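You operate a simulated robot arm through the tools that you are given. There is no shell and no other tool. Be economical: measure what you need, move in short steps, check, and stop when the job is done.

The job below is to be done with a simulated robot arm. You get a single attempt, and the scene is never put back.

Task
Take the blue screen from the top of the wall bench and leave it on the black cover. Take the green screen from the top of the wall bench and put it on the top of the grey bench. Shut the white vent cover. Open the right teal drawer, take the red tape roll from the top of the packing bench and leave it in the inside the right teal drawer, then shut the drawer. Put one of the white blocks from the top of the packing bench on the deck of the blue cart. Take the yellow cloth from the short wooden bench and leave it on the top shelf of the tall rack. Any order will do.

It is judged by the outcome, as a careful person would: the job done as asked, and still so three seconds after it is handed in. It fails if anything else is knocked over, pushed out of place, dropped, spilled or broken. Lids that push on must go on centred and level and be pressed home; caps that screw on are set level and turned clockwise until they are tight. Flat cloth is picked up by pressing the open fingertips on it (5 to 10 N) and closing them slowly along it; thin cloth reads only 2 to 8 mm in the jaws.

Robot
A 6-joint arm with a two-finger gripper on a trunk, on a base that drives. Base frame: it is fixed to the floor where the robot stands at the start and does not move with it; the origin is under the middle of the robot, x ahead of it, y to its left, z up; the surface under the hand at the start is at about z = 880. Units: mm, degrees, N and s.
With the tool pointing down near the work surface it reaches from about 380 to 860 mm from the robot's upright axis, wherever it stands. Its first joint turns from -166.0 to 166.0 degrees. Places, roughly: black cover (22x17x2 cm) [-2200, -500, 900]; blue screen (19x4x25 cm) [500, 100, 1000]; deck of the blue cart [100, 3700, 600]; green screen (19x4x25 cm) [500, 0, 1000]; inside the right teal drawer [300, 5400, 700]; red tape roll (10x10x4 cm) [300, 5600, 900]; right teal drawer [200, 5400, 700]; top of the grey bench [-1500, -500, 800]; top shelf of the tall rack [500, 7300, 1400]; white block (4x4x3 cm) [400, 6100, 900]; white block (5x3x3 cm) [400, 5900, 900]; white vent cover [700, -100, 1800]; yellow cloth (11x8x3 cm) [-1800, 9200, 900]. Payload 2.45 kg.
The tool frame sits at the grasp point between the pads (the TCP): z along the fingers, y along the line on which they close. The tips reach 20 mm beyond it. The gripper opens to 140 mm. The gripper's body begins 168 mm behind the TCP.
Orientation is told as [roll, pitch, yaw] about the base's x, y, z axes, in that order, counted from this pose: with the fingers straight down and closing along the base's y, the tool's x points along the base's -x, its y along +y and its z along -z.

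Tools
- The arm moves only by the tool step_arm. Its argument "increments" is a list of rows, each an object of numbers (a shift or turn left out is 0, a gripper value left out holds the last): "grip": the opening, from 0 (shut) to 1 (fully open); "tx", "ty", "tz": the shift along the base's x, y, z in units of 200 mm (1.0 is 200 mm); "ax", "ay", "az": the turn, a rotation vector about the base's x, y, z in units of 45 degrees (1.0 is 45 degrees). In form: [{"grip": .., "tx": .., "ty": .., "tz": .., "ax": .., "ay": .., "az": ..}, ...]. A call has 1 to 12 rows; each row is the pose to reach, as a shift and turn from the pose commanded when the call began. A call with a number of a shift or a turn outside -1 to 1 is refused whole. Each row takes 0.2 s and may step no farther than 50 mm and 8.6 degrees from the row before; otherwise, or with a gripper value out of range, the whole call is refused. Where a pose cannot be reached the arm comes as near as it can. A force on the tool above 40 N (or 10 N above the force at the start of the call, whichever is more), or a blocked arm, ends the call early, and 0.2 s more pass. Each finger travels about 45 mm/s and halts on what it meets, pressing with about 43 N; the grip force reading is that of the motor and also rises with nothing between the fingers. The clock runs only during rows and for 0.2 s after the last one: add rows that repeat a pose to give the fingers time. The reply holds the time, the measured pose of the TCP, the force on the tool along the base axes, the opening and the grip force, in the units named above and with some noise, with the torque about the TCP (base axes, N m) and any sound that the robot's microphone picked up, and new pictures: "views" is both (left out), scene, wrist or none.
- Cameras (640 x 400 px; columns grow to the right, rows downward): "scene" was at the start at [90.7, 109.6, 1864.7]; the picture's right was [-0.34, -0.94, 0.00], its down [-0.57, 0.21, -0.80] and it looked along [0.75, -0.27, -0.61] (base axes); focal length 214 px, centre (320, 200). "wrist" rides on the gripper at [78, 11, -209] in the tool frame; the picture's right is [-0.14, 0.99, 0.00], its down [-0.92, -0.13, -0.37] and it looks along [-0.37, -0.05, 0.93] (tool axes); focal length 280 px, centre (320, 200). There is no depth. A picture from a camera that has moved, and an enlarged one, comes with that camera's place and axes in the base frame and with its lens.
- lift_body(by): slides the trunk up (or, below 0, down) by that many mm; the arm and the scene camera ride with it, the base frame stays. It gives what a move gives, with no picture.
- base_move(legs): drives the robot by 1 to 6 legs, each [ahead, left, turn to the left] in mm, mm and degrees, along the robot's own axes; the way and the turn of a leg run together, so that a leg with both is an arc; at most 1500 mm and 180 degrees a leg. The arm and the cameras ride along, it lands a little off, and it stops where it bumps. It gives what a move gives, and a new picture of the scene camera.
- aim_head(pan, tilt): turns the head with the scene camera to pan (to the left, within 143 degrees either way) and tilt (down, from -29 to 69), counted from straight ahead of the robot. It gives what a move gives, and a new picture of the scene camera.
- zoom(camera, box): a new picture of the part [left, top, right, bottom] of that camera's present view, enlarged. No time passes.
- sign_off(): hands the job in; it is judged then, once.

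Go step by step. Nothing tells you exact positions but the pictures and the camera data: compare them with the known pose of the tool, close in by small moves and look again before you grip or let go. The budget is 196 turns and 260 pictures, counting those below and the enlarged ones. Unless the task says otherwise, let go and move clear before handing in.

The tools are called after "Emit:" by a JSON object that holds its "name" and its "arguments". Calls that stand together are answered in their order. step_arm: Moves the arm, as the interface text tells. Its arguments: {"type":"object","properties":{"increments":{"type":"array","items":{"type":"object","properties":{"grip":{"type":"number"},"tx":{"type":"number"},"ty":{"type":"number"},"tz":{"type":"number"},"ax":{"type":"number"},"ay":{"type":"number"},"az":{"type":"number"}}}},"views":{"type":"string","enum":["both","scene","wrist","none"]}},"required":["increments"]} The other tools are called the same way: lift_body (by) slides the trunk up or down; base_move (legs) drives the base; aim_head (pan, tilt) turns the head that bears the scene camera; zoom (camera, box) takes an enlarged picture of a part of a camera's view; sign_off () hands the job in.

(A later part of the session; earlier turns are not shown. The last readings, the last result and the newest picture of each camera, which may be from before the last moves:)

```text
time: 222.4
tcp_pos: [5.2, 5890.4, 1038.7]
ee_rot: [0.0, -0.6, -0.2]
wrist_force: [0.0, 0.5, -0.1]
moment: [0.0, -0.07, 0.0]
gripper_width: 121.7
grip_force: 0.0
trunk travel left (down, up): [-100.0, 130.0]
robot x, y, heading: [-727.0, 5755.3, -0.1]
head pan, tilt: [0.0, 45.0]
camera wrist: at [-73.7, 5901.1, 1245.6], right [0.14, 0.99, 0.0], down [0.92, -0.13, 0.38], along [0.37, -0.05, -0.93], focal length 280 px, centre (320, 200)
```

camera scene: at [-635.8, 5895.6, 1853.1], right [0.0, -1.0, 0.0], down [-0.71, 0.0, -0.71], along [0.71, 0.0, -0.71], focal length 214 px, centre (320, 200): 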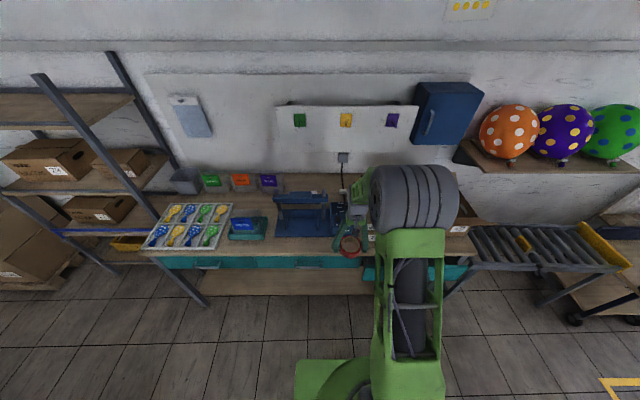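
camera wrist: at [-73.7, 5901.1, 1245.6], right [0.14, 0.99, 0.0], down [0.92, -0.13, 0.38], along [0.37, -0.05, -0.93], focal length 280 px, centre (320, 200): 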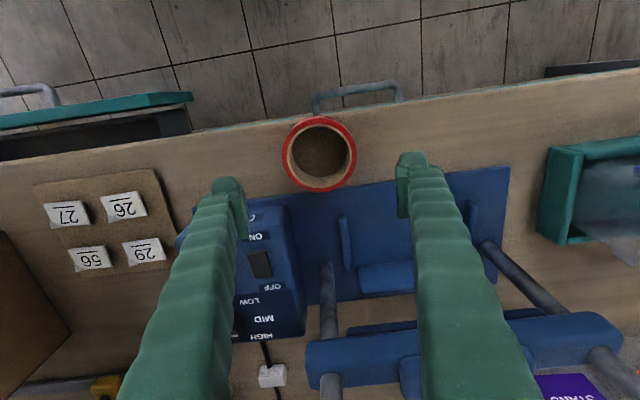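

Tape rests safely. Back to the drawer, standing a bit further off this time.

Emit:
{"name": "base_move", "arguments": {"legs": [[-90, -365, 0.2]]}}

Emit:
{"name": "step_arm", "arguments": {"increments": [{"az": 0.17, "tx": -0.1, "ty": -0.1, "grip": 0.4}, {"az": 0.34, "tx": -0.25, "ty": -0.2}, {"az": 0.51, "tx": -0.4, "ty": -0.3}, {"az": 0.68, "tx": -0.5, "ty": -0.4}, {"az": 0.84, "tx": -0.6, "ty": -0.5}, {"az": 1.0, "tx": -0.7, "ty": -0.6}], "views": "none"}}

Emit:
{"name": "step_arm", "arguments": {"increments": [{"az": 0.17}, {"az": 0.34}, {"az": 0.51}, {"az": 0.68}, {"az": 0.84}, {"az": 1.0}], "views": "none"}}

```text
time: 226.2
tcp_pos: [-83.8, 5532.0, 1037.4]
ee_rot: [0.0, -0.6, 0.2]
wrist_force: [0.2, 0.1, -0.1]
moment: [0.04, -0.04, 0.03]
gripper_width: 121.9
grip_force: 0.1
trunk travel left (down, up): [-100.0, 130.0]
robot x, y, heading: [-816.1, 5391.1, 0.7]
head pan, tilt: [0.0, 45.0]
camera scene: at [-726.1, 5532.2, 1853.1], right [0.01, -1.0, 0.0], down [-0.71, 0.0, -0.71], along [0.71, 0.0, -0.71], focal length 214 px, centre (320, 200)
```

scene: 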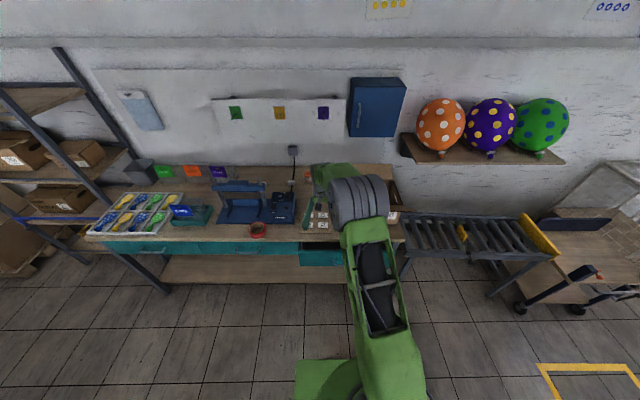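

```text
time: 227.6
tcp_pos: [-224.8, 5411.9, 1038.8]
ee_rot: [0.0, -0.6, 45.3]
wrist_force: [0.1, -0.9, 0.4]
moment: [0.03, 0.01, 0.0]
gripper_width: 56.1
grip_force: 0.0
trunk travel left (down, up): [-100.0, 130.0]
robot x, y, heading: [-812.9, 5391.0, 0.2]
head pan, tilt: [0.0, 45.0]
```

```text
time: 229.0
tcp_pos: [-223.3, 5411.6, 1037.8]
ee_rot: [-0.1, -0.6, 90.3]
wrist_force: [1.2, 0.4, -0.4]
moment: [-0.02, -0.04, 0.03]
gripper_width: 56.1
grip_force: 0.0
trunk travel left (down, up): [-100.0, 130.0]
robot x, y, heading: [-817.2, 5391.1, 0.3]
head pan, tilt: [0.0, 45.0]
```

Emit:
{"name": "step_arm", "arguments": {"increments": [{"ay": -0.17, "tz": -0.1, "tx": -0.05}, {"ay": -0.34, "tz": -0.2, "tx": -0.1}, {"ay": -0.51, "tz": -0.3, "tx": -0.15, "ty": -0.05}, {"ay": -0.68, "tz": -0.4, "tx": -0.15, "ty": -0.12}, {"ay": -0.84, "tz": -0.5, "tx": -0.15, "ty": -0.12}, {"ay": -1.0, "tz": -0.6, "tx": -0.15, "ty": -0.12}], "views": "none"}}

Emit:
{"name": "step_arm", "arguments": {"increments": [{"ay": -0.15, "tz": -0.1}, {"ay": -0.3, "tz": -0.2}, {"ay": -0.36, "tz": -0.3}], "views": "wrist"}}

```text
time: 230.4
tcp_pos: [-249.9, 5386.9, 915.6]
ee_rot: [-44.9, -0.2, 90.6]
wrist_force: [-0.4, 0.3, 0.2]
moment: [-0.03, 0.03, 0.05]
gripper_width: 55.8
grip_force: 0.1
trunk travel left (down, up): [-100.0, 130.0]
robot x, y, heading: [-814.7, 5391.8, 0.5]
head pan, tilt: [0.0, 45.0]
```

```text
time: 231.2
tcp_pos: [-253.9, 5387.1, 857.7]
ee_rot: [-61.3, -0.1, 90.6]
wrist_force: [0.0, 0.2, -0.6]
moment: [-0.01, 0.0, -0.03]
gripper_width: 56.1
grip_force: 0.0
trunk travel left (down, up): [-100.0, 130.0]
robot x, y, heading: [-816.9, 5392.7, 0.1]
head pan, tilt: [0.0, 45.0]
camera wrist: at [-440.1, 5306.6, 947.8], right [-0.48, 0.13, -0.87], down [-0.27, 0.92, 0.29], along [0.84, 0.37, -0.4], focal length 280 px, centre (320, 200)
```

wrist: 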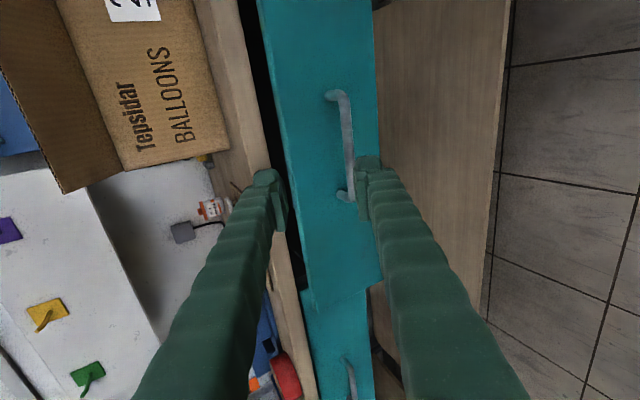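

Emit:
{"name": "step_arm", "arguments": {"increments": [{"tx": 0.08, "tz": -0.15}, {"tx": 0.145, "tz": -0.285}, {"tx": 0.345, "tz": -0.395}, {"tx": 0.525, "tz": -0.495}], "views": "wrist"}}

```text
time: 232.2
tcp_pos: [-149.2, 5386.2, 758.6]
ee_rot: [-61.1, -0.1, 90.6]
wrist_force: [0.4, 0.6, 0.3]
moment: [0.03, -0.03, 0.0]
gripper_width: 56.1
grip_force: 0.0
trunk travel left (down, up): [-100.0, 130.0]
robot x, y, heading: [-813.8, 5394.7, 0.0]
head pan, tilt: [0.0, 45.0]
camera wrist: at [-335.5, 5306.8, 848.9], right [-0.48, 0.13, -0.87], down [-0.27, 0.92, 0.29], along [0.83, 0.37, -0.4], focal length 280 px, centre (320, 200)
```

wrist: 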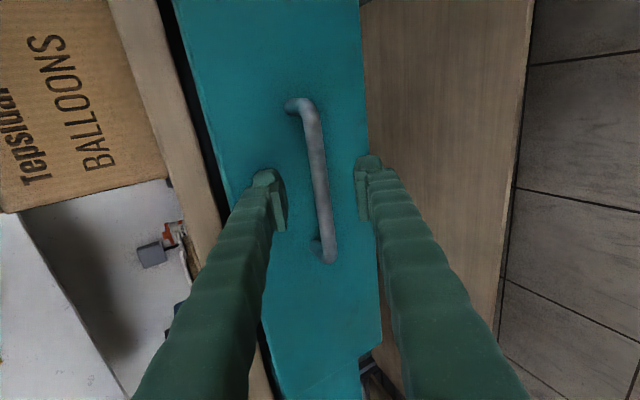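

Emit:
{"name": "step_arm", "arguments": {"increments": [{"tx": 0.045, "tz": -0.025}, {"tx": 0.045, "tz": -0.025, "grip": 0.25}, {"tx": 0.045, "tz": -0.025, "grip": 0.1}, {"tx": 0.045, "tz": -0.025, "grip": 0.05}, {"tx": 0.045, "tz": -0.025, "grip": 0.05}, {"tx": 0.045, "tz": -0.025, "grip": 0.05}], "views": "none"}}

Emit:
{"name": "step_arm", "arguments": {"increments": [{"tx": -0.1}, {"tx": -0.2}, {"tx": -0.3}, {"tx": -0.37}], "views": "wrist"}}

```text
time: 233.6
tcp_pos: [-141.3, 5387.9, 753.7]
ee_rot: [-60.9, 0.0, 90.6]
wrist_force: [-1.0, 0.9, -11.1]
moment: [0.4, 0.09, -0.26]
gripper_width: 11.1
grip_force: 37.8
trunk travel left (down, up): [-100.0, 130.0]
robot x, y, heading: [-816.5, 5393.4, 0.1]
head pan, tilt: [0.0, 45.0]
```

```text
time: 234.6
tcp_pos: [-214.9, 5387.9, 752.2]
ee_rot: [-60.9, -0.2, 90.7]
wrist_force: [-0.6, 9.4, -23.1]
moment: [0.51, 0.12, -0.45]
gripper_width: 11.2
grip_force: 37.9
trunk travel left (down, up): [-100.0, 130.0]
robot x, y, heading: [-814.3, 5392.0, -0.0]
head pan, tilt: [0.0, 45.0]
camera wrist: at [-399.6, 5306.8, 843.6], right [-0.48, 0.13, -0.87], down [-0.27, 0.92, 0.29], along [0.83, 0.38, -0.41], focal length 280 px, centre (320, 200)
```

wrist: 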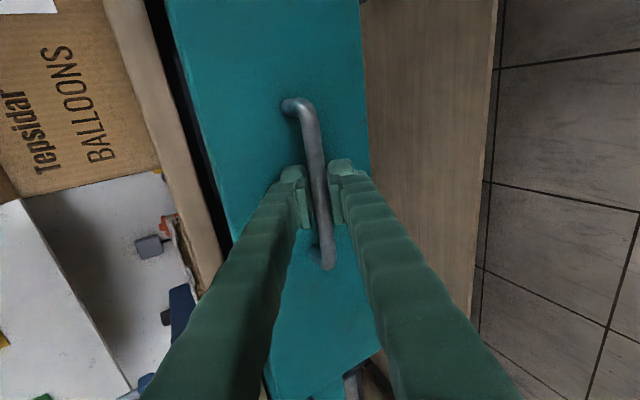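

Open at the stop again. I release and back the base straight away, so the hand doesn't push the drawer.

Emit:
{"name": "step_arm", "arguments": {"increments": [{"grip": 0.15}, {"grip": 0.3}, {"grip": 0.42}, {"grip": 0.42}], "views": "none"}}

Emit:
{"name": "base_move", "arguments": {"legs": [[-180, 0, 0]]}}

Emit:
{"name": "zoom", "arguments": {"camera": "wrist", "box": [0, 0, 640, 400]}}

```text
time: 235.6
tcp_pos: [-213.6, 5387.4, 754.7]
ee_rot: [-61.2, 0.0, 90.5]
wrist_force: [0.0, 0.3, 0.7]
moment: [0.01, -0.02, 0.0]
gripper_width: 58.8
grip_force: 0.0
trunk travel left (down, up): [-100.0, 130.0]
robot x, y, heading: [-816.0, 5394.1, 0.5]
head pan, tilt: [0.0, 45.0]
```

```text
time: 237.1
tcp_pos: [-391.8, 5385.4, 755.5]
ee_rot: [-61.2, -0.1, 90.6]
wrist_force: [-0.9, -0.9, -0.3]
moment: [-0.01, -0.01, 0.01]
gripper_width: 58.8
grip_force: 0.0
trunk travel left (down, up): [-100.0, 130.0]
robot x, y, heading: [-996.7, 5391.9, 0.1]
head pan, tilt: [0.0, 45.0]
camera scene: at [-905.4, 5531.5, 1853.2], right [0.01, -1.0, 0.0], down [-0.71, 0.0, -0.71], along [0.71, 0.0, -0.71], focal length 214 px, centre (320, 200)
```

scene: 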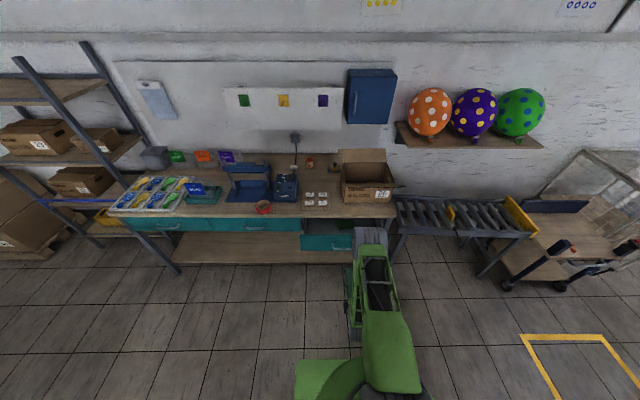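

```text
1.00 times, centred on (320, 200) of wrist (not enlarged: the box is as wide or as high as the picture)
camera zoom: at [-578.7, 5304.9, 844.9], right [-0.48, 0.13, -0.87], down [-0.27, 0.92, 0.29], along [0.84, 0.37, -0.4], focal length 280 px, centre (320, 200)
```

zoom: 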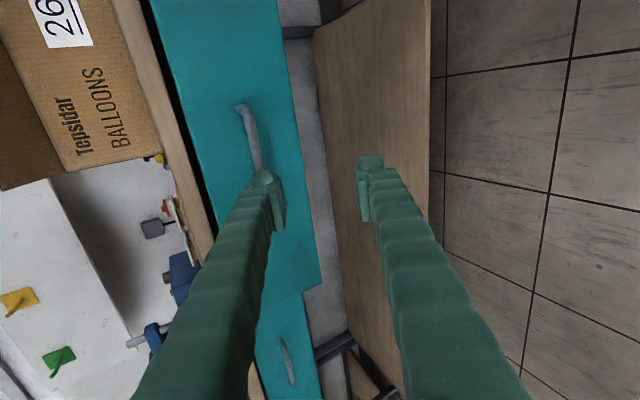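

Drawer stays open. I raise the hand, level it and turn the fingers back.

Emit:
{"name": "step_arm", "arguments": {"increments": [{"ay": 0.17, "tz": 0.15}, {"ay": 0.34, "tz": 0.3}, {"ay": 0.51, "tz": 0.45}, {"ay": 0.68, "tz": 0.6}, {"ay": 0.84, "tz": 0.75}, {"ay": 1.0, "tz": 0.9}], "views": "none"}}

Emit:
{"name": "step_arm", "arguments": {"increments": [{"ay": 0.18, "tz": 0.15}, {"ay": 0.36, "tz": 0.3}, {"ay": 0.36, "tz": 0.45, "az": -0.17}, {"ay": 0.36, "tz": 0.5, "az": -0.34}], "views": "none"}}

Emit:
{"name": "step_arm", "arguments": {"increments": [{"az": -0.17, "grip": 0.6}, {"az": -0.34, "grip": 0.7}, {"az": -0.51, "grip": 0.87}, {"az": -0.68}, {"az": -0.84}, {"az": -1.0}], "views": "none"}}

```text
time: 238.5
tcp_pos: [-392.8, 5378.8, 928.9]
ee_rot: [-17.7, 0.3, 90.2]
wrist_force: [-0.3, -0.3, 0.1]
moment: [-0.03, 0.01, -0.03]
gripper_width: 58.9
grip_force: 0.0
out of reach, approached as far as the arm can: row 6
trunk travel left (down, up): [-100.0, 130.0]
robot x, y, heading: [-992.3, 5388.2, 0.1]
head pan, tilt: [0.0, 45.0]
```

```text
time: 239.5
tcp_pos: [-391.7, 5378.7, 1027.3]
ee_rot: [-0.2, 1.6, 74.9]
wrist_force: [1.0, -0.1, 0.2]
moment: [0.0, -0.02, 0.0]
gripper_width: 58.3
grip_force: 0.1
trunk travel left (down, up): [-100.0, 130.0]
robot x, y, heading: [-994.6, 5392.5, 0.1]
head pan, tilt: [0.0, 45.0]
```

```text
time: 240.9
tcp_pos: [-391.1, 5379.0, 1027.7]
ee_rot: [-0.2, 1.5, 30.0]
wrist_force: [0.0, 0.5, 0.3]
moment: [0.0, 0.01, 0.0]
gripper_width: 121.9
grip_force: 0.1
trunk travel left (down, up): [-100.0, 130.0]
robot x, y, heading: [-992.4, 5391.1, 0.2]
head pan, tilt: [0.0, 45.0]
```

Emit:
{"name": "base_move", "arguments": {"legs": [[0, 490, 0], [270, 0, 0]]}}

Emit:
{"name": "step_arm", "arguments": {"increments": [{"az": -0.17, "ay": -0.01}, {"az": -0.34, "ay": -0.02}, {"az": -0.51, "ay": -0.03}, {"az": -0.667, "ay": -0.033}], "views": "wrist"}}

```text
time: 247.2
tcp_pos: [-123.5, 5875.9, 1027.7]
ee_rot: [-0.2, 1.6, 30.3]
wrist_force: [0.3, 0.9, 0.4]
moment: [0.01, 0.04, 0.02]
gripper_width: 121.8
grip_force: 0.1
trunk travel left (down, up): [-100.0, 130.0]
robot x, y, heading: [-727.5, 5887.2, 0.4]
head pan, tilt: [0.0, 45.0]
camera scene: at [-637.0, 6025.6, 1853.0], right [0.01, -1.0, 0.0], down [-0.71, -0.01, -0.71], along [0.71, 0.01, -0.71], focal length 214 px, centre (320, 200)
```

scene: 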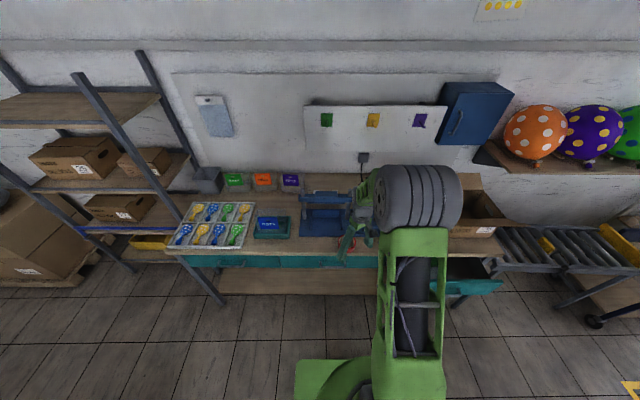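

```text
time: 248.2
tcp_pos: [-124.2, 5875.7, 1029.1]
ee_rot: [-0.6, 0.2, 0.1]
wrist_force: [-0.5, -1.1, 0.2]
moment: [0.0, 0.01, 0.01]
gripper_width: 121.7
grip_force: 0.0
trunk travel left (down, up): [-100.0, 130.0]
robot x, y, heading: [-726.4, 5885.0, 0.8]
head pan, tilt: [0.0, 45.0]
camera wrist: at [-201.4, 5888.4, 1236.5], right [0.14, 0.99, -0.01], down [0.92, -0.12, 0.37], along [0.36, -0.06, -0.93], focal length 280 px, centre (320, 200)
```

wrist: 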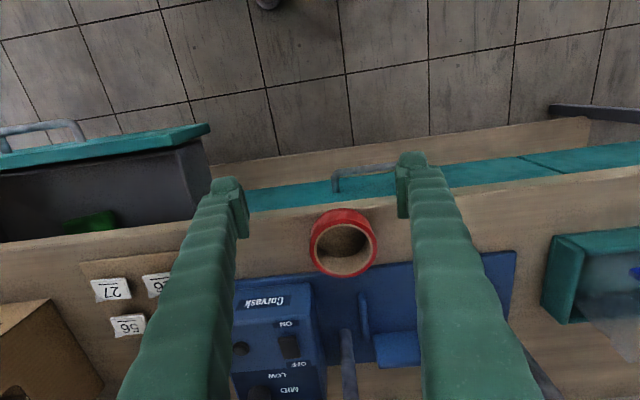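

I see the open drawer (with a green item at its back) and the tape. Move over the tape and descend to the same grip height.

Emit:
{"name": "step_arm", "arguments": {"increments": [{"tx": 0.2, "ty": 0.03, "ax": 0.013}, {"tx": 0.4, "ty": 0.06, "ax": 0.013}, {"tx": 0.635, "ty": 0.065, "ax": 0.013}, {"tx": 0.635, "ty": 0.065, "ax": 0.013, "tz": -0.2}, {"tx": 0.635, "ty": 0.065, "ax": 0.013, "tz": -0.4}, {"tx": 0.635, "ty": 0.065, "ax": 0.013, "tz": -0.6}], "views": "wrist"}}

```text
time: 249.6
tcp_pos: [2.7, 5888.4, 907.5]
ee_rot: [-0.1, 0.2, 0.2]
wrist_force: [0.0, 0.6, -0.2]
moment: [-0.02, 0.0, -0.03]
gripper_width: 121.9
grip_force: 0.0
trunk travel left (down, up): [-100.0, 130.0]
robot x, y, heading: [-726.2, 5884.3, 0.4]
head pan, tilt: [0.0, 45.0]
camera wrist: at [-74.1, 5899.4, 1116.2], right [0.13, 0.99, 0.0], down [0.92, -0.12, 0.37], along [0.36, -0.05, -0.93], focal length 280 px, centre (320, 200)
```

wrist: 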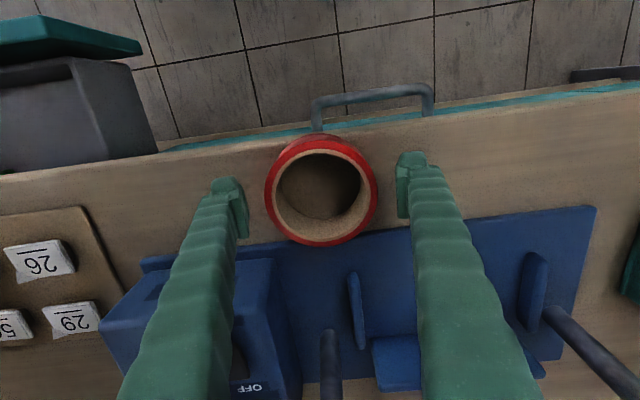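

Emit:
{"name": "step_arm", "arguments": {"increments": [{"tz": -0.08}, {"tz": -0.15}, {"tz": -0.15, "grip": 0.8}, {"tz": -0.15, "grip": 0.72}, {"tz": -0.15, "grip": 0.66}, {"tz": -0.15, "grip": 0.62}, {"tz": -0.15, "grip": 0.62}], "views": "none"}}

Emit:
{"name": "step_arm", "arguments": {"increments": [{"tz": 0.2}, {"tz": 0.4}, {"tz": 0.6}, {"tz": 0.8}, {"tz": 0.8, "tx": -0.25}, {"tz": 0.8, "tx": -0.5}], "views": "wrist"}}

```text
time: 251.2
tcp_pos: [1.8, 5888.3, 877.9]
ee_rot: [0.0, 0.2, 0.2]
wrist_force: [1.0, -0.5, 1.9]
moment: [-0.02, 0.03, 0.03]
gripper_width: 99.2
grip_force: 42.6
trunk travel left (down, up): [-100.0, 130.0]
robot x, y, heading: [-728.9, 5886.5, 0.4]
head pan, tilt: [0.0, 45.0]
```

```text
time: 252.6
tcp_pos: [-99.5, 5885.2, 1038.4]
ee_rot: [0.0, 0.1, 0.3]
wrist_force: [0.2, 0.0, -0.5]
moment: [-0.01, -0.05, 0.04]
gripper_width: 98.9
grip_force: 43.3
trunk travel left (down, up): [-100.0, 130.0]
robot x, y, heading: [-730.0, 5884.4, 0.6]
head pan, tilt: [0.0, 45.0]
camera wrist: at [-175.7, 5896.6, 1246.9], right [0.13, 0.99, 0.0], down [0.92, -0.12, 0.37], along [0.36, -0.05, -0.93], focal length 280 px, centre (320, 200)
```

wrist: 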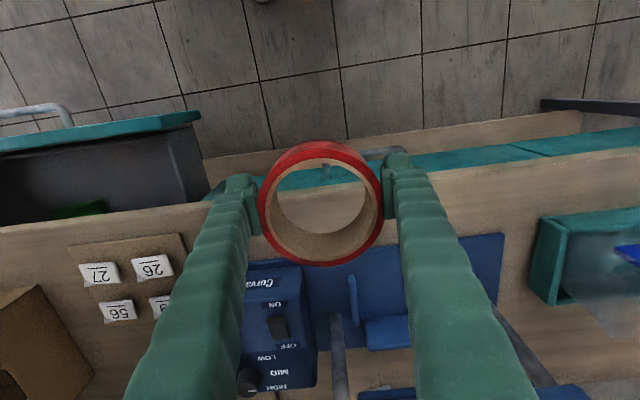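

Roll in hand, drawer open. I move to the right to hold it above the drawer's free part.

Emit:
{"name": "base_move", "arguments": {"legs": [[0, -375, -0.5]]}}

Emit:
{"name": "zoom", "arguments": {"camera": "wrist", "box": [0, 0, 640, 400]}}

```text
time: 256.5
tcp_pos: [-95.6, 5502.5, 1038.2]
ee_rot: [0.0, 0.1, -0.4]
wrist_force: [-0.5, -0.4, -0.7]
moment: [0.0, -0.01, 0.02]
gripper_width: 98.4
grip_force: 42.7
trunk travel left (down, up): [-100.0, 130.0]
robot x, y, heading: [-722.6, 5505.4, 0.1]
head pan, tilt: [0.0, 45.0]
camera scene: at [-635.3, 5646.7, 1853.1], right [0.0, -1.0, 0.0], down [-0.71, 0.0, -0.71], along [0.71, 0.0, -0.71], focal length 214 px, centre (320, 200)
```

scene: 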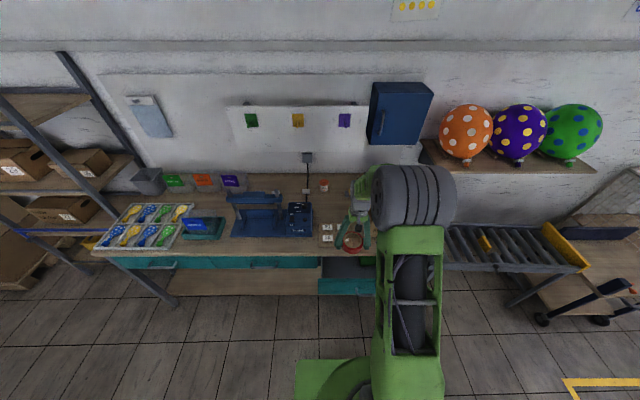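

```text
1.00 times, centred on (320, 200) of wrist (not enlarged: the box is as wide or as high as the picture)
camera zoom: at [-172.7, 5513.7, 1246.3], right [0.14, 0.99, 0.0], down [0.92, -0.13, 0.37], along [0.36, -0.05, -0.93], focal length 280 px, centre (320, 200)
```

zoom: 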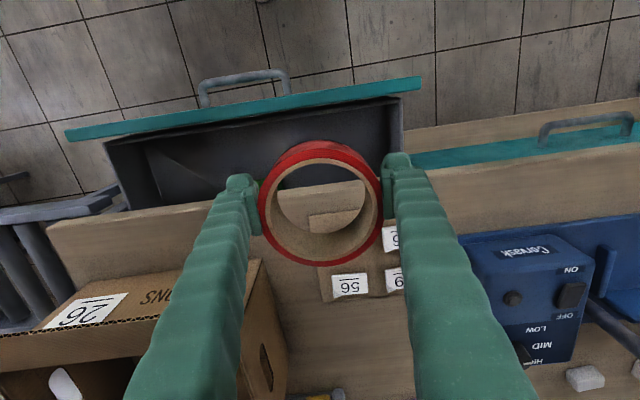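

The gap between drawer front and bench edge is tight for the roll; I zoom in to measure it.

Emit:
{"name": "zoom", "arguments": {"camera": "scene", "box": [300, 225, 400, 305]}}

Emit:
{"name": "zoom", "arguments": {"camera": "wrist", "box": [200, 50, 480, 250]}}

```text
5.00 times, centred on (350, 265) of scene
camera zoom: at [-635.3, 5646.7, 1853.1], right [0.0, -1.0, 0.0], down [-0.71, 0.0, -0.71], along [0.71, 0.0, -0.71], focal length 1072 px, centre (170, -125)
```

zoom: 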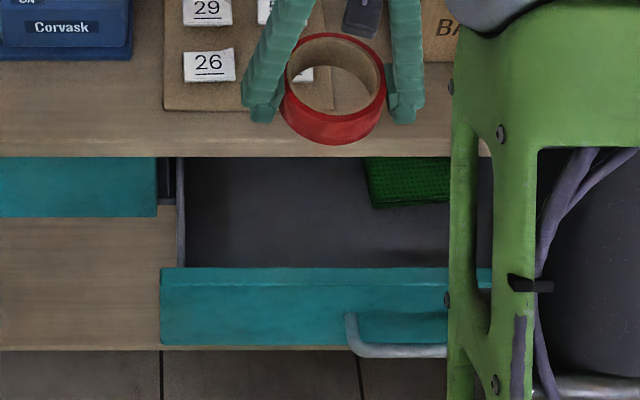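

```text
2.00 times, centred on (340, 150) of wrist
camera zoom: at [-172.7, 5513.7, 1246.3], right [0.14, 0.99, 0.0], down [0.92, -0.13, 0.37], along [0.36, -0.05, -0.93], focal length 561 px, centre (280, 300)
```

zoom: 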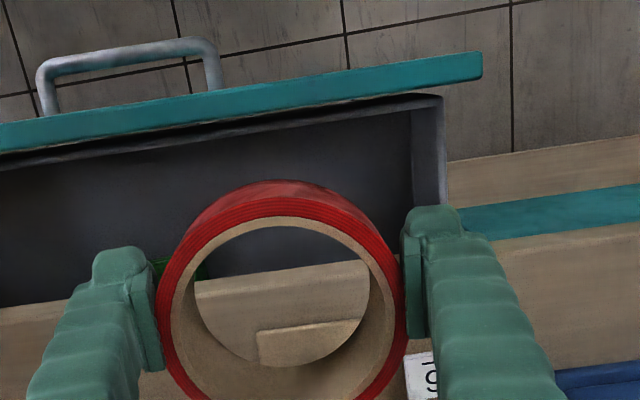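

The clearance is only about 102 mm for a 100 mm roll, so I'll tip the roll (far edge down, ~30°), slip its far edge under the bench edge, then level it inside the drawer.

Emit:
{"name": "step_arm", "arguments": {"increments": [{"ay": 0.17, "ty": 0.04}, {"ay": 0.34, "ty": 0.08, "tz": -0.1}, {"ay": 0.51, "ty": 0.08, "tz": -0.3}, {"ay": 0.667, "ty": 0.08, "tz": -0.5, "tx": -0.02}, {"ay": 0.667, "ty": 0.08, "tz": -0.7, "tx": -0.02}], "views": "both"}}

Emit:
{"name": "zoom", "arguments": {"camera": "scene", "box": [300, 215, 400, 305]}}

```text
time: 257.7
tcp_pos: [-99.8, 5519.3, 897.0]
ee_rot: [0.0, 30.2, -0.3]
wrist_force: [0.1, -1.0, -0.8]
moment: [0.01, 0.02, -0.02]
gripper_width: 98.2
grip_force: 43.0
trunk travel left (down, up): [-100.0, 130.0]
robot x, y, heading: [-724.7, 5504.4, -0.1]
head pan, tilt: [0.0, 45.0]
camera scene: at [-635.0, 5647.0, 1853.1], right [0.0, -1.0, 0.0], down [-0.71, 0.0, -0.71], along [0.71, 0.0, -0.71], focal length 214 px, centre (320, 200)
camera wrist: at [-61.7, 5531.1, 1116.6], right [0.12, 0.99, -0.07], down [0.98, -0.13, -0.14], along [-0.15, -0.05, -0.99], focal length 280 px, centre (320, 200)
```

scene: 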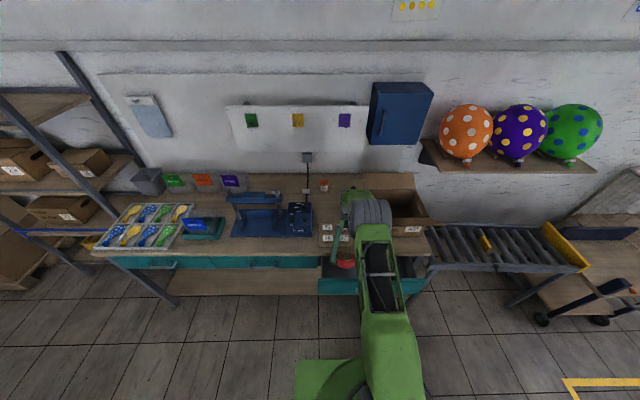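
wrist: 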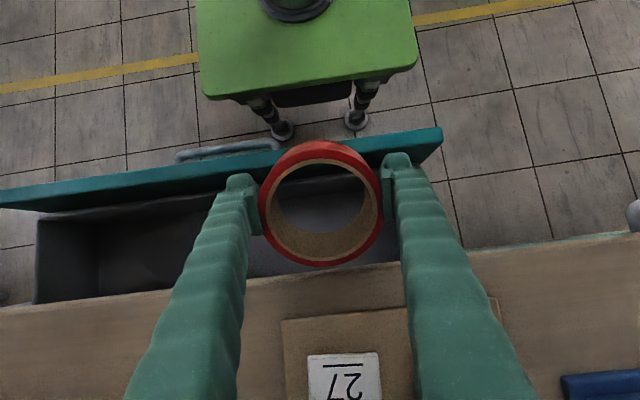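

```text
4.44 times, centred on (350, 260) of scene
camera zoom: at [-635.0, 5647.0, 1853.1], right [0.0, -1.0, 0.0], down [-0.71, 0.0, -0.71], along [0.71, 0.0, -0.71], focal length 953 px, centre (187, -67)
```

zoom: 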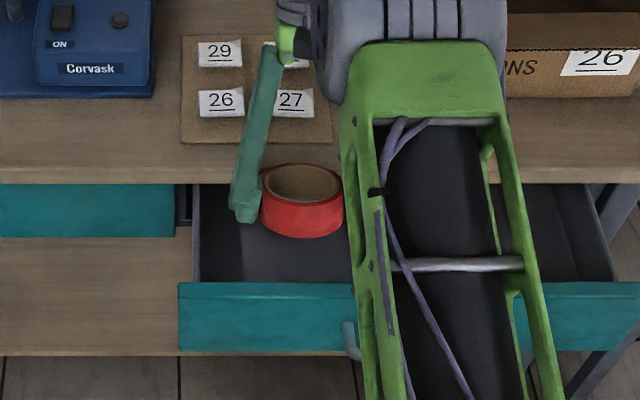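

Corrected estimates hold (bench edge ≈ −41, drawer wall ≈ −142). I lower the tipped roll to the entry height.

Emit:
{"name": "step_arm", "arguments": {"increments": [{"tz": -0.15}, {"tz": -0.28}, {"tz": -0.34}], "views": "wrist"}}

Emit:
{"name": "zoom", "arguments": {"camera": "scene", "box": [310, 225, 390, 305]}}

```text
time: 258.5
tcp_pos: [-100.7, 5518.9, 830.4]
ee_rot: [-0.1, 30.0, -0.3]
wrist_force: [0.0, -0.3, -0.9]
moment: [0.01, 0.02, 0.02]
gripper_width: 98.2
grip_force: 43.2
trunk travel left (down, up): [-100.0, 130.0]
robot x, y, heading: [-725.5, 5506.6, -0.2]
head pan, tilt: [0.0, 45.0]
camera wrist: at [-61.8, 5530.7, 1049.6], right [0.12, 0.99, -0.07], down [0.98, -0.13, -0.14], along [-0.15, -0.05, -0.99], focal length 280 px, centre (320, 200)
```

wrist: 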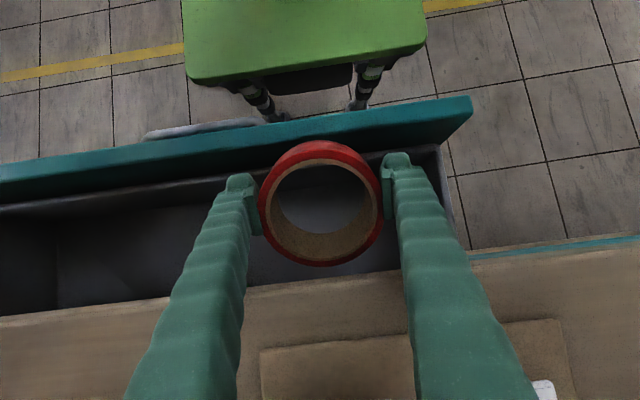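

```text
5.00 times, centred on (350, 265) of scene
camera zoom: at [-635.4, 5647.0, 1853.1], right [0.0, -1.0, 0.0], down [-0.71, 0.0, -0.71], along [0.71, 0.0, -0.71], focal length 1072 px, centre (170, -125)
```

zoom: 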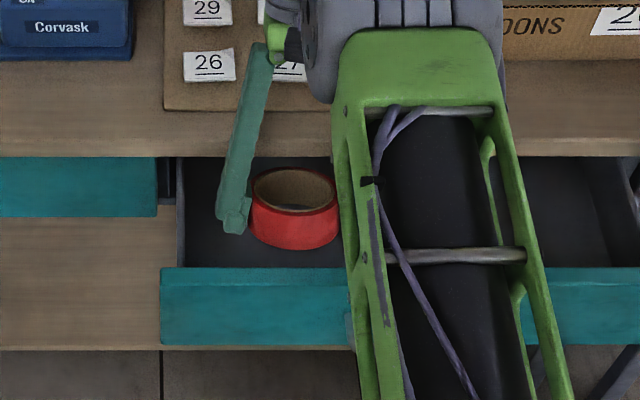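

Emit:
{"name": "step_arm", "arguments": {"increments": [{"tz": -0.03, "tx": 0.04}, {"tz": -0.06, "tx": 0.065}], "views": "wrist"}}

```text
time: 259.1
tcp_pos: [-87.2, 5518.8, 816.9]
ee_rot: [-0.1, 30.2, -0.3]
wrist_force: [0.6, -0.6, -1.4]
moment: [0.05, 0.03, 0.01]
gripper_width: 98.4
grip_force: 42.8
trunk travel left (down, up): [-100.0, 130.0]
robot x, y, heading: [-727.6, 5506.7, 0.1]
head pan, tilt: [0.0, 45.0]
camera wrist: at [-48.6, 5529.5, 1037.5], right [0.12, 0.99, -0.07], down [0.98, -0.13, -0.14], along [-0.15, -0.05, -0.99], focal length 280 px, centre (320, 200)
```

wrist: 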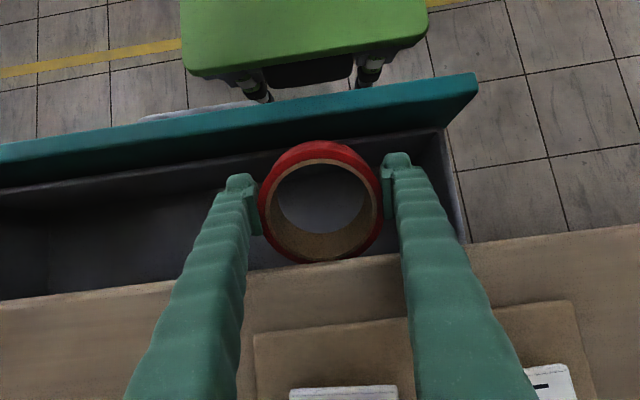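

Still free of contact. Continue down, levelling as it enters.

Emit:
{"name": "step_arm", "arguments": {"increments": [{"tz": -0.05, "tx": 0.01}, {"tz": -0.1, "tx": 0.015}, {"tz": -0.17, "tx": 0.01, "ay": -0.15}, {"tz": -0.23, "tx": 0.0, "ay": -0.3}, {"tz": -0.27, "tx": -0.02, "ay": -0.45}, {"tz": -0.3, "tx": -0.03, "ay": -0.6}, {"tz": -0.32, "tx": -0.03, "ay": -0.667}], "views": "wrist"}}

Emit:
{"name": "zoom", "arguments": {"camera": "scene", "box": [310, 225, 390, 305]}}

```text
time: 260.7
tcp_pos: [-93.0, 5517.8, 754.6]
ee_rot: [0.0, 0.0, -0.3]
wrist_force: [-0.6, 0.2, -0.6]
moment: [-0.02, -0.02, 0.03]
gripper_width: 98.4
grip_force: 43.3
trunk travel left (down, up): [-100.0, 130.0]
robot x, y, heading: [-727.4, 5506.5, 0.2]
head pan, tilt: [0.0, 45.0]
camera wrist: at [-169.9, 5529.5, 962.4], right [0.14, 0.99, 0.0], down [0.92, -0.13, 0.37], along [0.36, -0.05, -0.93], focal length 280 px, centre (320, 200)
```

wrist: 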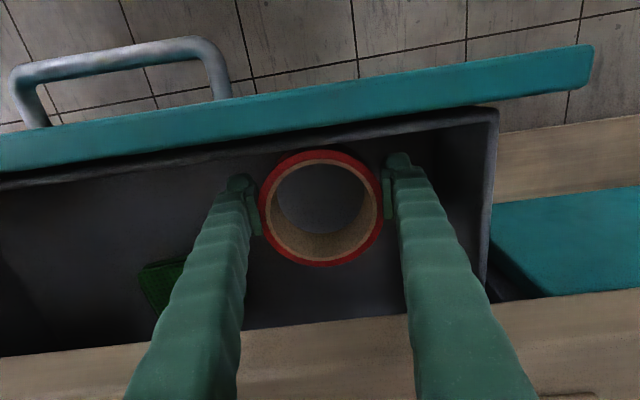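

```text
5.00 times, centred on (350, 265) of scene
camera zoom: at [-635.5, 5647.0, 1853.1], right [0.0, -1.0, 0.0], down [-0.71, 0.0, -0.71], along [0.71, 0.0, -0.71], focal length 1072 px, centre (170, -125)
```

zoom: 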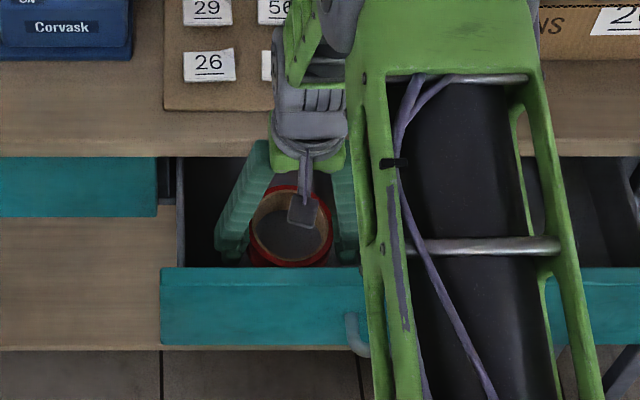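

The roll is inside the drawer. I lower it gently to the floor of the drawer.

Emit:
{"name": "step_arm", "arguments": {"increments": [{"tz": -0.03}, {"tz": -0.06}, {"tz": -0.09}], "views": "none"}}

Emit:
{"name": "step_arm", "arguments": {"increments": [{"tz": -0.02}, {"tz": -0.04}, {"tz": -0.06}], "views": "none"}}

```text
time: 261.5
tcp_pos: [-93.7, 5519.6, 735.0]
ee_rot: [0.0, 0.3, -0.3]
wrist_force: [0.2, -0.6, -1.5]
moment: [-0.02, 0.02, 0.02]
gripper_width: 98.1
grip_force: 42.6
trunk travel left (down, up): [-100.0, 130.0]
robot x, y, heading: [-727.4, 5505.5, -0.2]
head pan, tilt: [0.0, 45.0]
```

```text
time: 262.3
tcp_pos: [-93.1, 5517.5, 722.8]
ee_rot: [0.0, 0.1, -0.3]
wrist_force: [0.3, -0.6, -0.2]
moment: [0.01, 0.05, 0.0]
gripper_width: 97.8
grip_force: 43.2
trunk travel left (down, up): [-100.0, 130.0]
robot x, y, heading: [-724.2, 5504.9, 0.1]
head pan, tilt: [0.0, 45.0]
```

Emit:
{"name": "step_arm", "arguments": {"increments": [{"tz": -0.02}, {"tz": -0.04}, {"tz": -0.06}], "views": "none"}}

Emit:
{"name": "step_arm", "arguments": {"increments": [{"tz": -0.02}, {"tz": -0.04}, {"tz": -0.06}], "views": "none"}}

```text
time: 263.1
tcp_pos: [-92.3, 5518.4, 712.3]
ee_rot: [0.0, 0.1, -0.3]
wrist_force: [-0.2, 0.0, -0.1]
moment: [0.0, 0.0, 0.01]
gripper_width: 97.9
grip_force: 43.0
trunk travel left (down, up): [-100.0, 130.0]
robot x, y, heading: [-724.3, 5506.5, 0.1]
head pan, tilt: [0.0, 45.0]
```

```text
time: 263.7
tcp_pos: [-87.0, 5519.2, 709.5]
ee_rot: [0.0, -0.4, -0.4]
wrist_force: [1.7, -0.5, 22.5]
moment: [0.01, 0.82, 0.01]
gripper_width: 98.3
grip_force: 42.8
trunk travel left (down, up): [-100.0, 130.0]
robot x, y, heading: [-726.9, 5509.0, -0.2]
head pan, tilt: [0.0, 45.0]
stopped in row 3: the force on the tool passed its limit at 49 N (the readings are from after the stop); the commanded pose is now the measured one
```

Floor reached at TCP ≈ 709. Release and lift straight out.

Emit:
{"name": "step_arm", "arguments": {"increments": [{"grip": 0.74, "tz": 0.01}, {"grip": 0.79, "tz": 0.01}, {"grip": 0.81, "tz": 0.01}, {"tz": 0.2}, {"tz": 0.4}, {"tz": 0.6}, {"tz": 0.8}, {"tz": 1.0}], "views": "none"}}

Emit:
{"name": "step_arm", "arguments": {"increments": [{"tz": 0.2}, {"tz": 0.4}, {"tz": 0.6}], "views": "wrist"}}

```text
time: 265.5
tcp_pos: [-90.1, 5516.5, 906.4]
ee_rot: [0.0, -0.2, -0.3]
wrist_force: [-0.1, 0.6, 0.6]
moment: [0.03, -0.05, 0.0]
gripper_width: 113.3
grip_force: 0.0
trunk travel left (down, up): [-100.0, 130.0]
robot x, y, heading: [-726.7, 5504.3, 0.1]
head pan, tilt: [0.0, 45.0]
```

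```text
time: 266.3
tcp_pos: [-91.1, 5518.5, 1025.0]
ee_rot: [0.0, -0.3, -0.4]
wrist_force: [0.2, 0.3, -0.2]
moment: [-0.02, 0.01, -0.01]
gripper_width: 113.2
grip_force: 0.0
trunk travel left (down, up): [-100.0, 130.0]
robot x, y, heading: [-724.5, 5504.1, 0.2]
head pan, tilt: [0.0, 45.0]
camera wrist: at [-167.9, 5528.6, 1234.2], right [0.14, 0.99, 0.0], down [0.92, -0.13, 0.37], along [0.37, -0.05, -0.93], focal length 280 px, centre (320, 200)
```

wrist: 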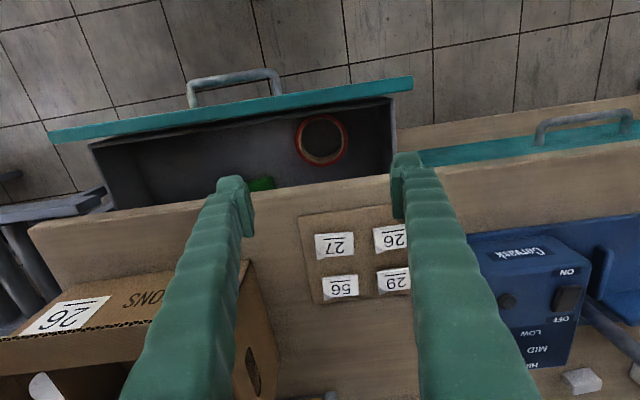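

The roll lies in the drawer. Now I close the fingers and push the drawer shut by its handle bar.

Emit:
{"name": "step_arm", "arguments": {"increments": [{"tx": -0.2, "grip": 0.5}, {"tx": -0.4, "ty": -0.1, "grip": 0.2}, {"tx": -0.6, "ty": -0.25, "grip": 0}, {"tx": -0.8, "ty": -0.4}, {"tx": -0.92, "ty": -0.6}, {"tx": -0.92, "ty": -0.65, "tz": -0.2}, {"tx": -0.92, "ty": -0.65, "tz": -0.4}, {"tx": -0.92, "ty": -0.65, "tz": -0.6}, {"tx": -0.92, "ty": -0.65, "tz": -0.8}], "views": "wrist"}}

```text
time: 268.3
tcp_pos: [-273.3, 5387.9, 867.3]
ee_rot: [0.0, -0.2, -0.2]
wrist_force: [-0.1, 0.3, 0.3]
moment: [0.01, 0.03, -0.01]
gripper_width: 0.0
grip_force: 29.8
trunk travel left (down, up): [-100.0, 130.0]
robot x, y, heading: [-727.9, 5506.3, 0.2]
head pan, tilt: [0.0, 45.0]
camera wrist: at [-350.3, 5398.7, 1075.8], right [0.14, 0.99, 0.0], down [0.92, -0.13, 0.37], along [0.37, -0.05, -0.93], focal length 280 px, centre (320, 200)
```

wrist: 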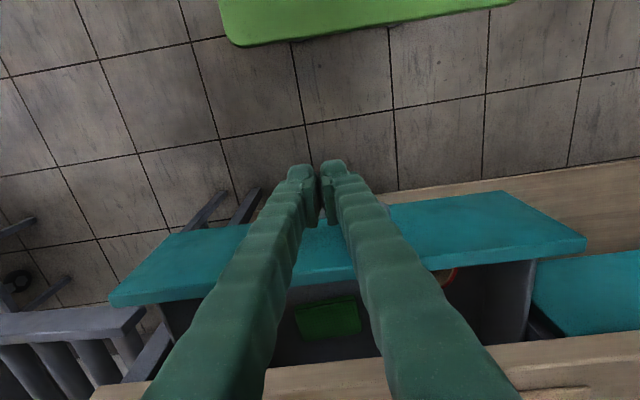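

Emit:
{"name": "step_arm", "arguments": {"increments": [{"tz": -0.2}, {"tz": -0.4}, {"tz": -0.53}, {"tz": -0.53, "tx": 0.15}, {"tz": -0.53, "tx": 0.3}], "views": "wrist"}}

```text
time: 269.5
tcp_pos: [-210.8, 5390.9, 759.8]
ee_rot: [0.0, -0.1, -0.4]
wrist_force: [-0.8, -0.2, 0.1]
moment: [-0.01, 0.0, -0.04]
gripper_width: 0.0
grip_force: 29.5
trunk travel left (down, up): [-100.0, 130.0]
robot x, y, heading: [-722.6, 5506.5, -0.2]
head pan, tilt: [0.0, 45.0]
camera wrist: at [-288.9, 5401.8, 967.9], right [0.14, 0.99, 0.0], down [0.92, -0.13, 0.37], along [0.37, -0.05, -0.93], focal length 280 px, centre (320, 200)
```

wrist: 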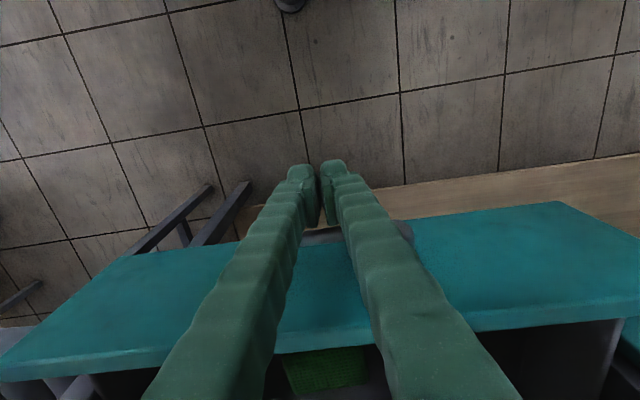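

Emit:
{"name": "step_arm", "arguments": {"increments": [{"tx": 0.1}, {"tx": 0.2}, {"tx": 0.3}, {"tx": 0.4}, {"tx": 0.5}, {"tx": 0.58}, {"tx": 0.63}, {"tx": 0.67}, {"tx": 0.7}], "views": "both"}}

```text
time: 271.4
tcp_pos: [-87.0, 5389.6, 757.1]
ee_rot: [0.3, 1.1, -0.3]
wrist_force: [-4.7, 0.4, -3.5]
moment: [-0.04, 0.13, 0.05]
gripper_width: 0.3
grip_force: 29.2
trunk travel left (down, up): [-100.0, 130.0]
robot x, y, heading: [-727.3, 5504.2, 0.1]
head pan, tilt: [0.0, 45.0]
stopped in row 9: the force on the tool passed its limit at 45 N (the readings are from after the stop); the commanded pose is now the measured one
camera scene: at [-635.1, 5646.7, 1852.9], right [0.0, -1.0, 0.0], down [-0.71, 0.0, -0.71], along [0.71, 0.0, -0.71], focal length 214 px, centre (320, 200)
camera wrist: at [-160.4, 5400.2, 966.7], right [0.14, 0.99, 0.0], down [0.93, -0.13, 0.35], along [0.35, -0.05, -0.94], focal length 280 px, centre (320, 200)
```

scene: 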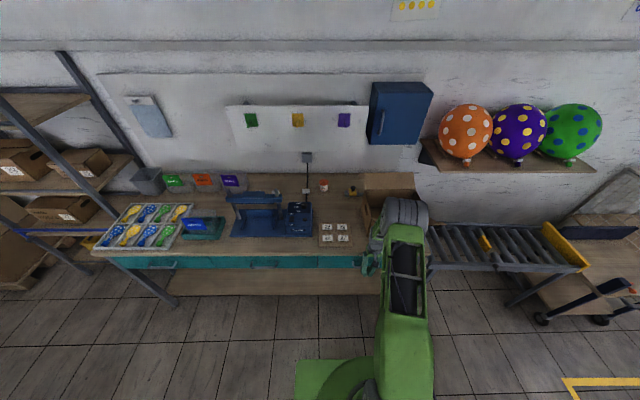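
wrist: 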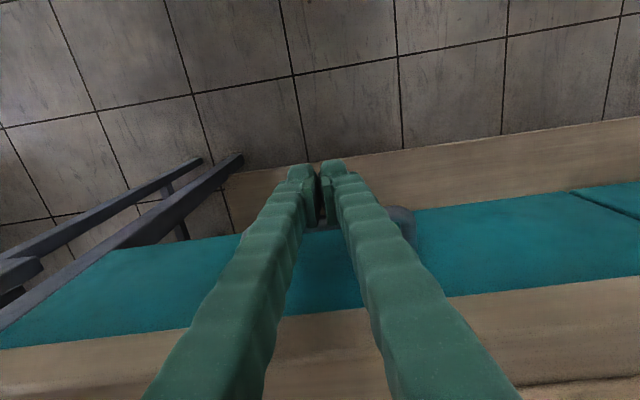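

The drawer met its stop. I back off, lift and check alignment.

Emit:
{"name": "step_arm", "arguments": {"increments": [{"tx": -0.2}, {"tx": -0.35}, {"tx": -0.35, "tz": 0.25}, {"tx": -0.35, "tz": 0.5}, {"tx": -0.35, "tz": 0.75}, {"tx": -0.35, "tz": 1.0}], "views": "none"}}

Emit:
{"name": "step_arm", "arguments": {"increments": [{"tz": 0.25}, {"tz": 0.5}], "views": "wrist"}}

Emit:
{"name": "zoom", "arguments": {"camera": "scene", "box": [280, 215, 440, 305]}}

```text
time: 272.9
tcp_pos: [-156.0, 5387.8, 960.8]
ee_rot: [0.3, 0.9, -0.3]
wrist_force: [0.4, 0.8, 0.3]
moment: [-0.01, -0.03, 0.04]
gripper_width: 0.0
grip_force: 29.2
trunk travel left (down, up): [-100.0, 130.0]
robot x, y, heading: [-727.7, 5507.3, -0.3]
head pan, tilt: [0.0, 45.0]
```

```text
time: 273.4
tcp_pos: [-157.5, 5387.4, 1054.9]
ee_rot: [0.3, 0.9, -0.3]
wrist_force: [-0.6, -0.3, 0.5]
moment: [-0.01, -0.02, -0.02]
gripper_width: 0.0
grip_force: 29.5
trunk travel left (down, up): [-100.0, 130.0]
robot x, y, heading: [-725.7, 5505.4, -0.0]
head pan, tilt: [0.0, 45.0]
camera wrist: at [-231.1, 5397.8, 1265.7], right [0.14, 0.99, 0.0], down [0.93, -0.13, 0.35], along [0.35, -0.05, -0.94], focal length 280 px, centre (320, 200)
```

wrist: 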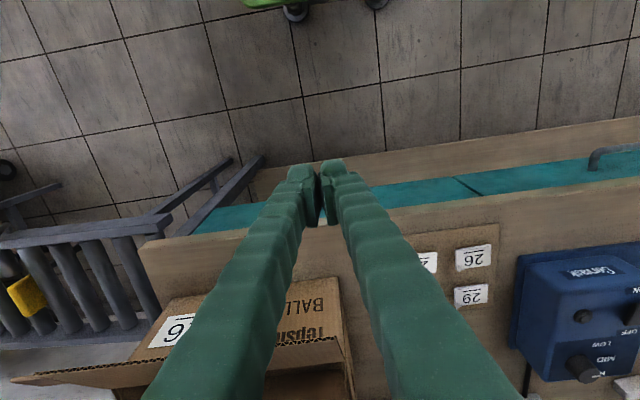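

```text
4.00 times, centred on (360, 260) of scene
camera zoom: at [-636.9, 5647.0, 1853.2], right [0.0, -1.0, 0.0], down [-0.71, 0.0, -0.71], along [0.71, 0.0, -0.71], focal length 858 px, centre (160, -40)
```

zoom: 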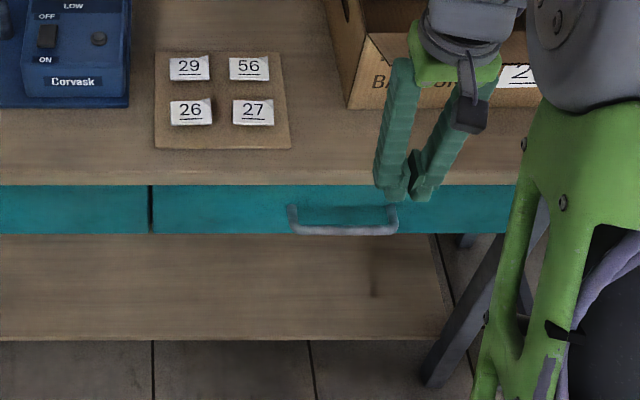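

The drawer is shut, flush with its neighbour. Now the white block at ~[402, 5939] behind the sealer: I raise the hand and drive in closer.

Emit:
{"name": "step_arm", "arguments": {"increments": [{"tz": 0.25, "grip": 0.2}, {"tz": 0.5, "grip": 0.4}, {"tz": 0.6, "grip": 0.55}], "views": "none"}}

Emit:
{"name": "base_move", "arguments": {"legs": [[0, 480, 0], [270, 0, 0]]}}

Emit:
{"name": "zoom", "arguments": {"camera": "wrist", "box": [0, 0, 640, 400]}}

```text
time: 274.2
tcp_pos: [-158.3, 5388.6, 1178.8]
ee_rot: [0.1, 0.9, -0.2]
wrist_force: [-0.4, 0.9, 0.7]
moment: [-0.01, -0.02, -0.01]
gripper_width: 66.9
grip_force: 0.0
trunk travel left (down, up): [-100.0, 130.0]
robot x, y, heading: [-725.0, 5509.6, -0.1]
head pan, tilt: [0.0, 45.0]
```

```text
time: 280.5
tcp_pos: [111.0, 5877.1, 1176.8]
ee_rot: [0.1, 1.0, 0.0]
wrist_force: [-0.3, -0.4, -0.2]
moment: [-0.03, 0.05, 0.01]
gripper_width: 77.1
grip_force: 0.0
trunk travel left (down, up): [-100.0, 130.0]
robot x, y, heading: [-465.2, 5995.5, 0.1]
head pan, tilt: [0.0, 45.0]
camera scene: at [-368.4, 6132.7, 1853.0], right [0.0, -1.0, 0.0], down [-0.71, 0.0, -0.71], along [0.71, 0.0, -0.71], focal length 214 px, centre (320, 200)
```

scene: 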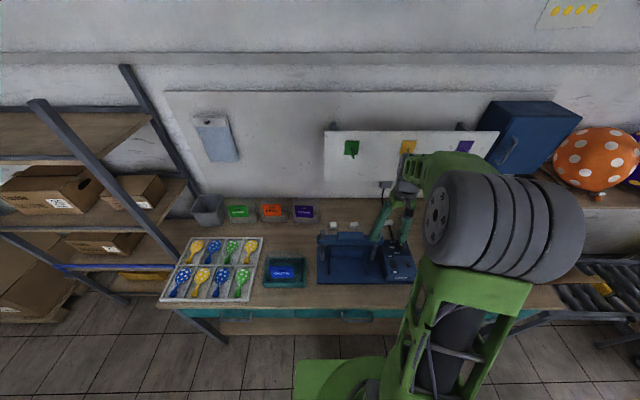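

```text
1.00 times, centred on (320, 200) of wrist (not enlarged: the box is as wide or as high as the picture)
camera zoom: at [37.2, 5886.4, 1386.5], right [0.14, 0.99, 0.0], down [0.93, -0.13, 0.35], along [0.35, -0.05, -0.94], focal length 280 px, centre (320, 200)
```

zoom: 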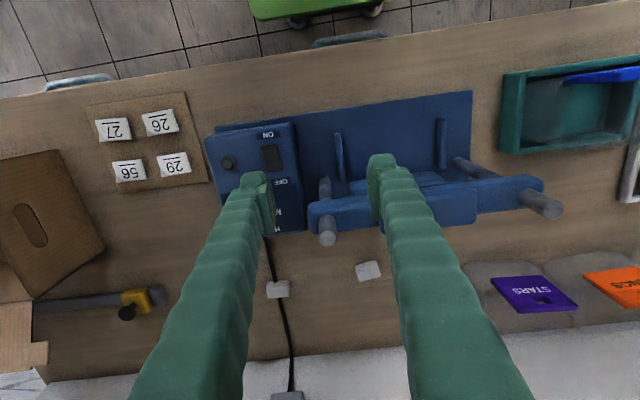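

The block nearest is at about [406, 5937]; sealer posts are at x≈250, so there is room behind. I edge closer and reach over.

Emit:
{"name": "base_move", "arguments": {"legs": [[35, -40, 0]]}}

Emit:
{"name": "step_arm", "arguments": {"increments": [{"tx": 0.2, "ty": 0.1}, {"tx": 0.4, "ty": 0.3}, {"tx": 0.6, "ty": 0.48}, {"tx": 0.8, "ty": 0.48}, {"tx": 1.0, "ty": 0.48}], "views": "wrist"}}

```text
time: 281.6
tcp_pos: [145.1, 5833.7, 1176.0]
ee_rot: [0.2, 1.0, 0.0]
wrist_force: [-0.9, 0.2, -0.4]
moment: [0.02, 0.02, -0.01]
gripper_width: 77.0
grip_force: 0.1
trunk travel left (down, up): [-100.0, 130.0]
robot x, y, heading: [-424.7, 5953.1, 0.1]
head pan, tilt: [0.0, 45.0]
camera scene: at [-333.9, 6091.5, 1853.1], right [0.0, -1.0, 0.0], down [-0.71, 0.0, -0.71], along [0.71, 0.0, -0.71], focal length 214 px, centre (320, 200)
```

scene: 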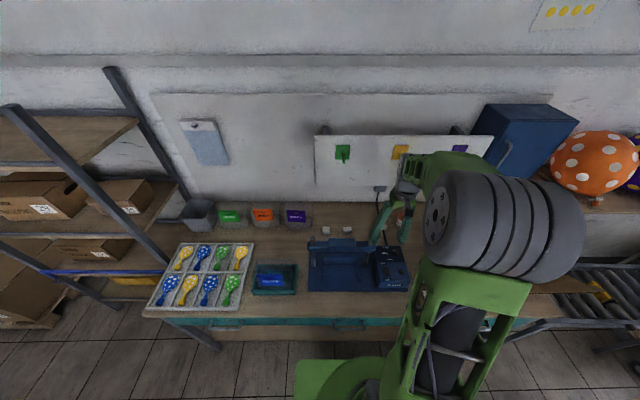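

```text
refused: row 2 steps farther than a row can; nothing moved
```

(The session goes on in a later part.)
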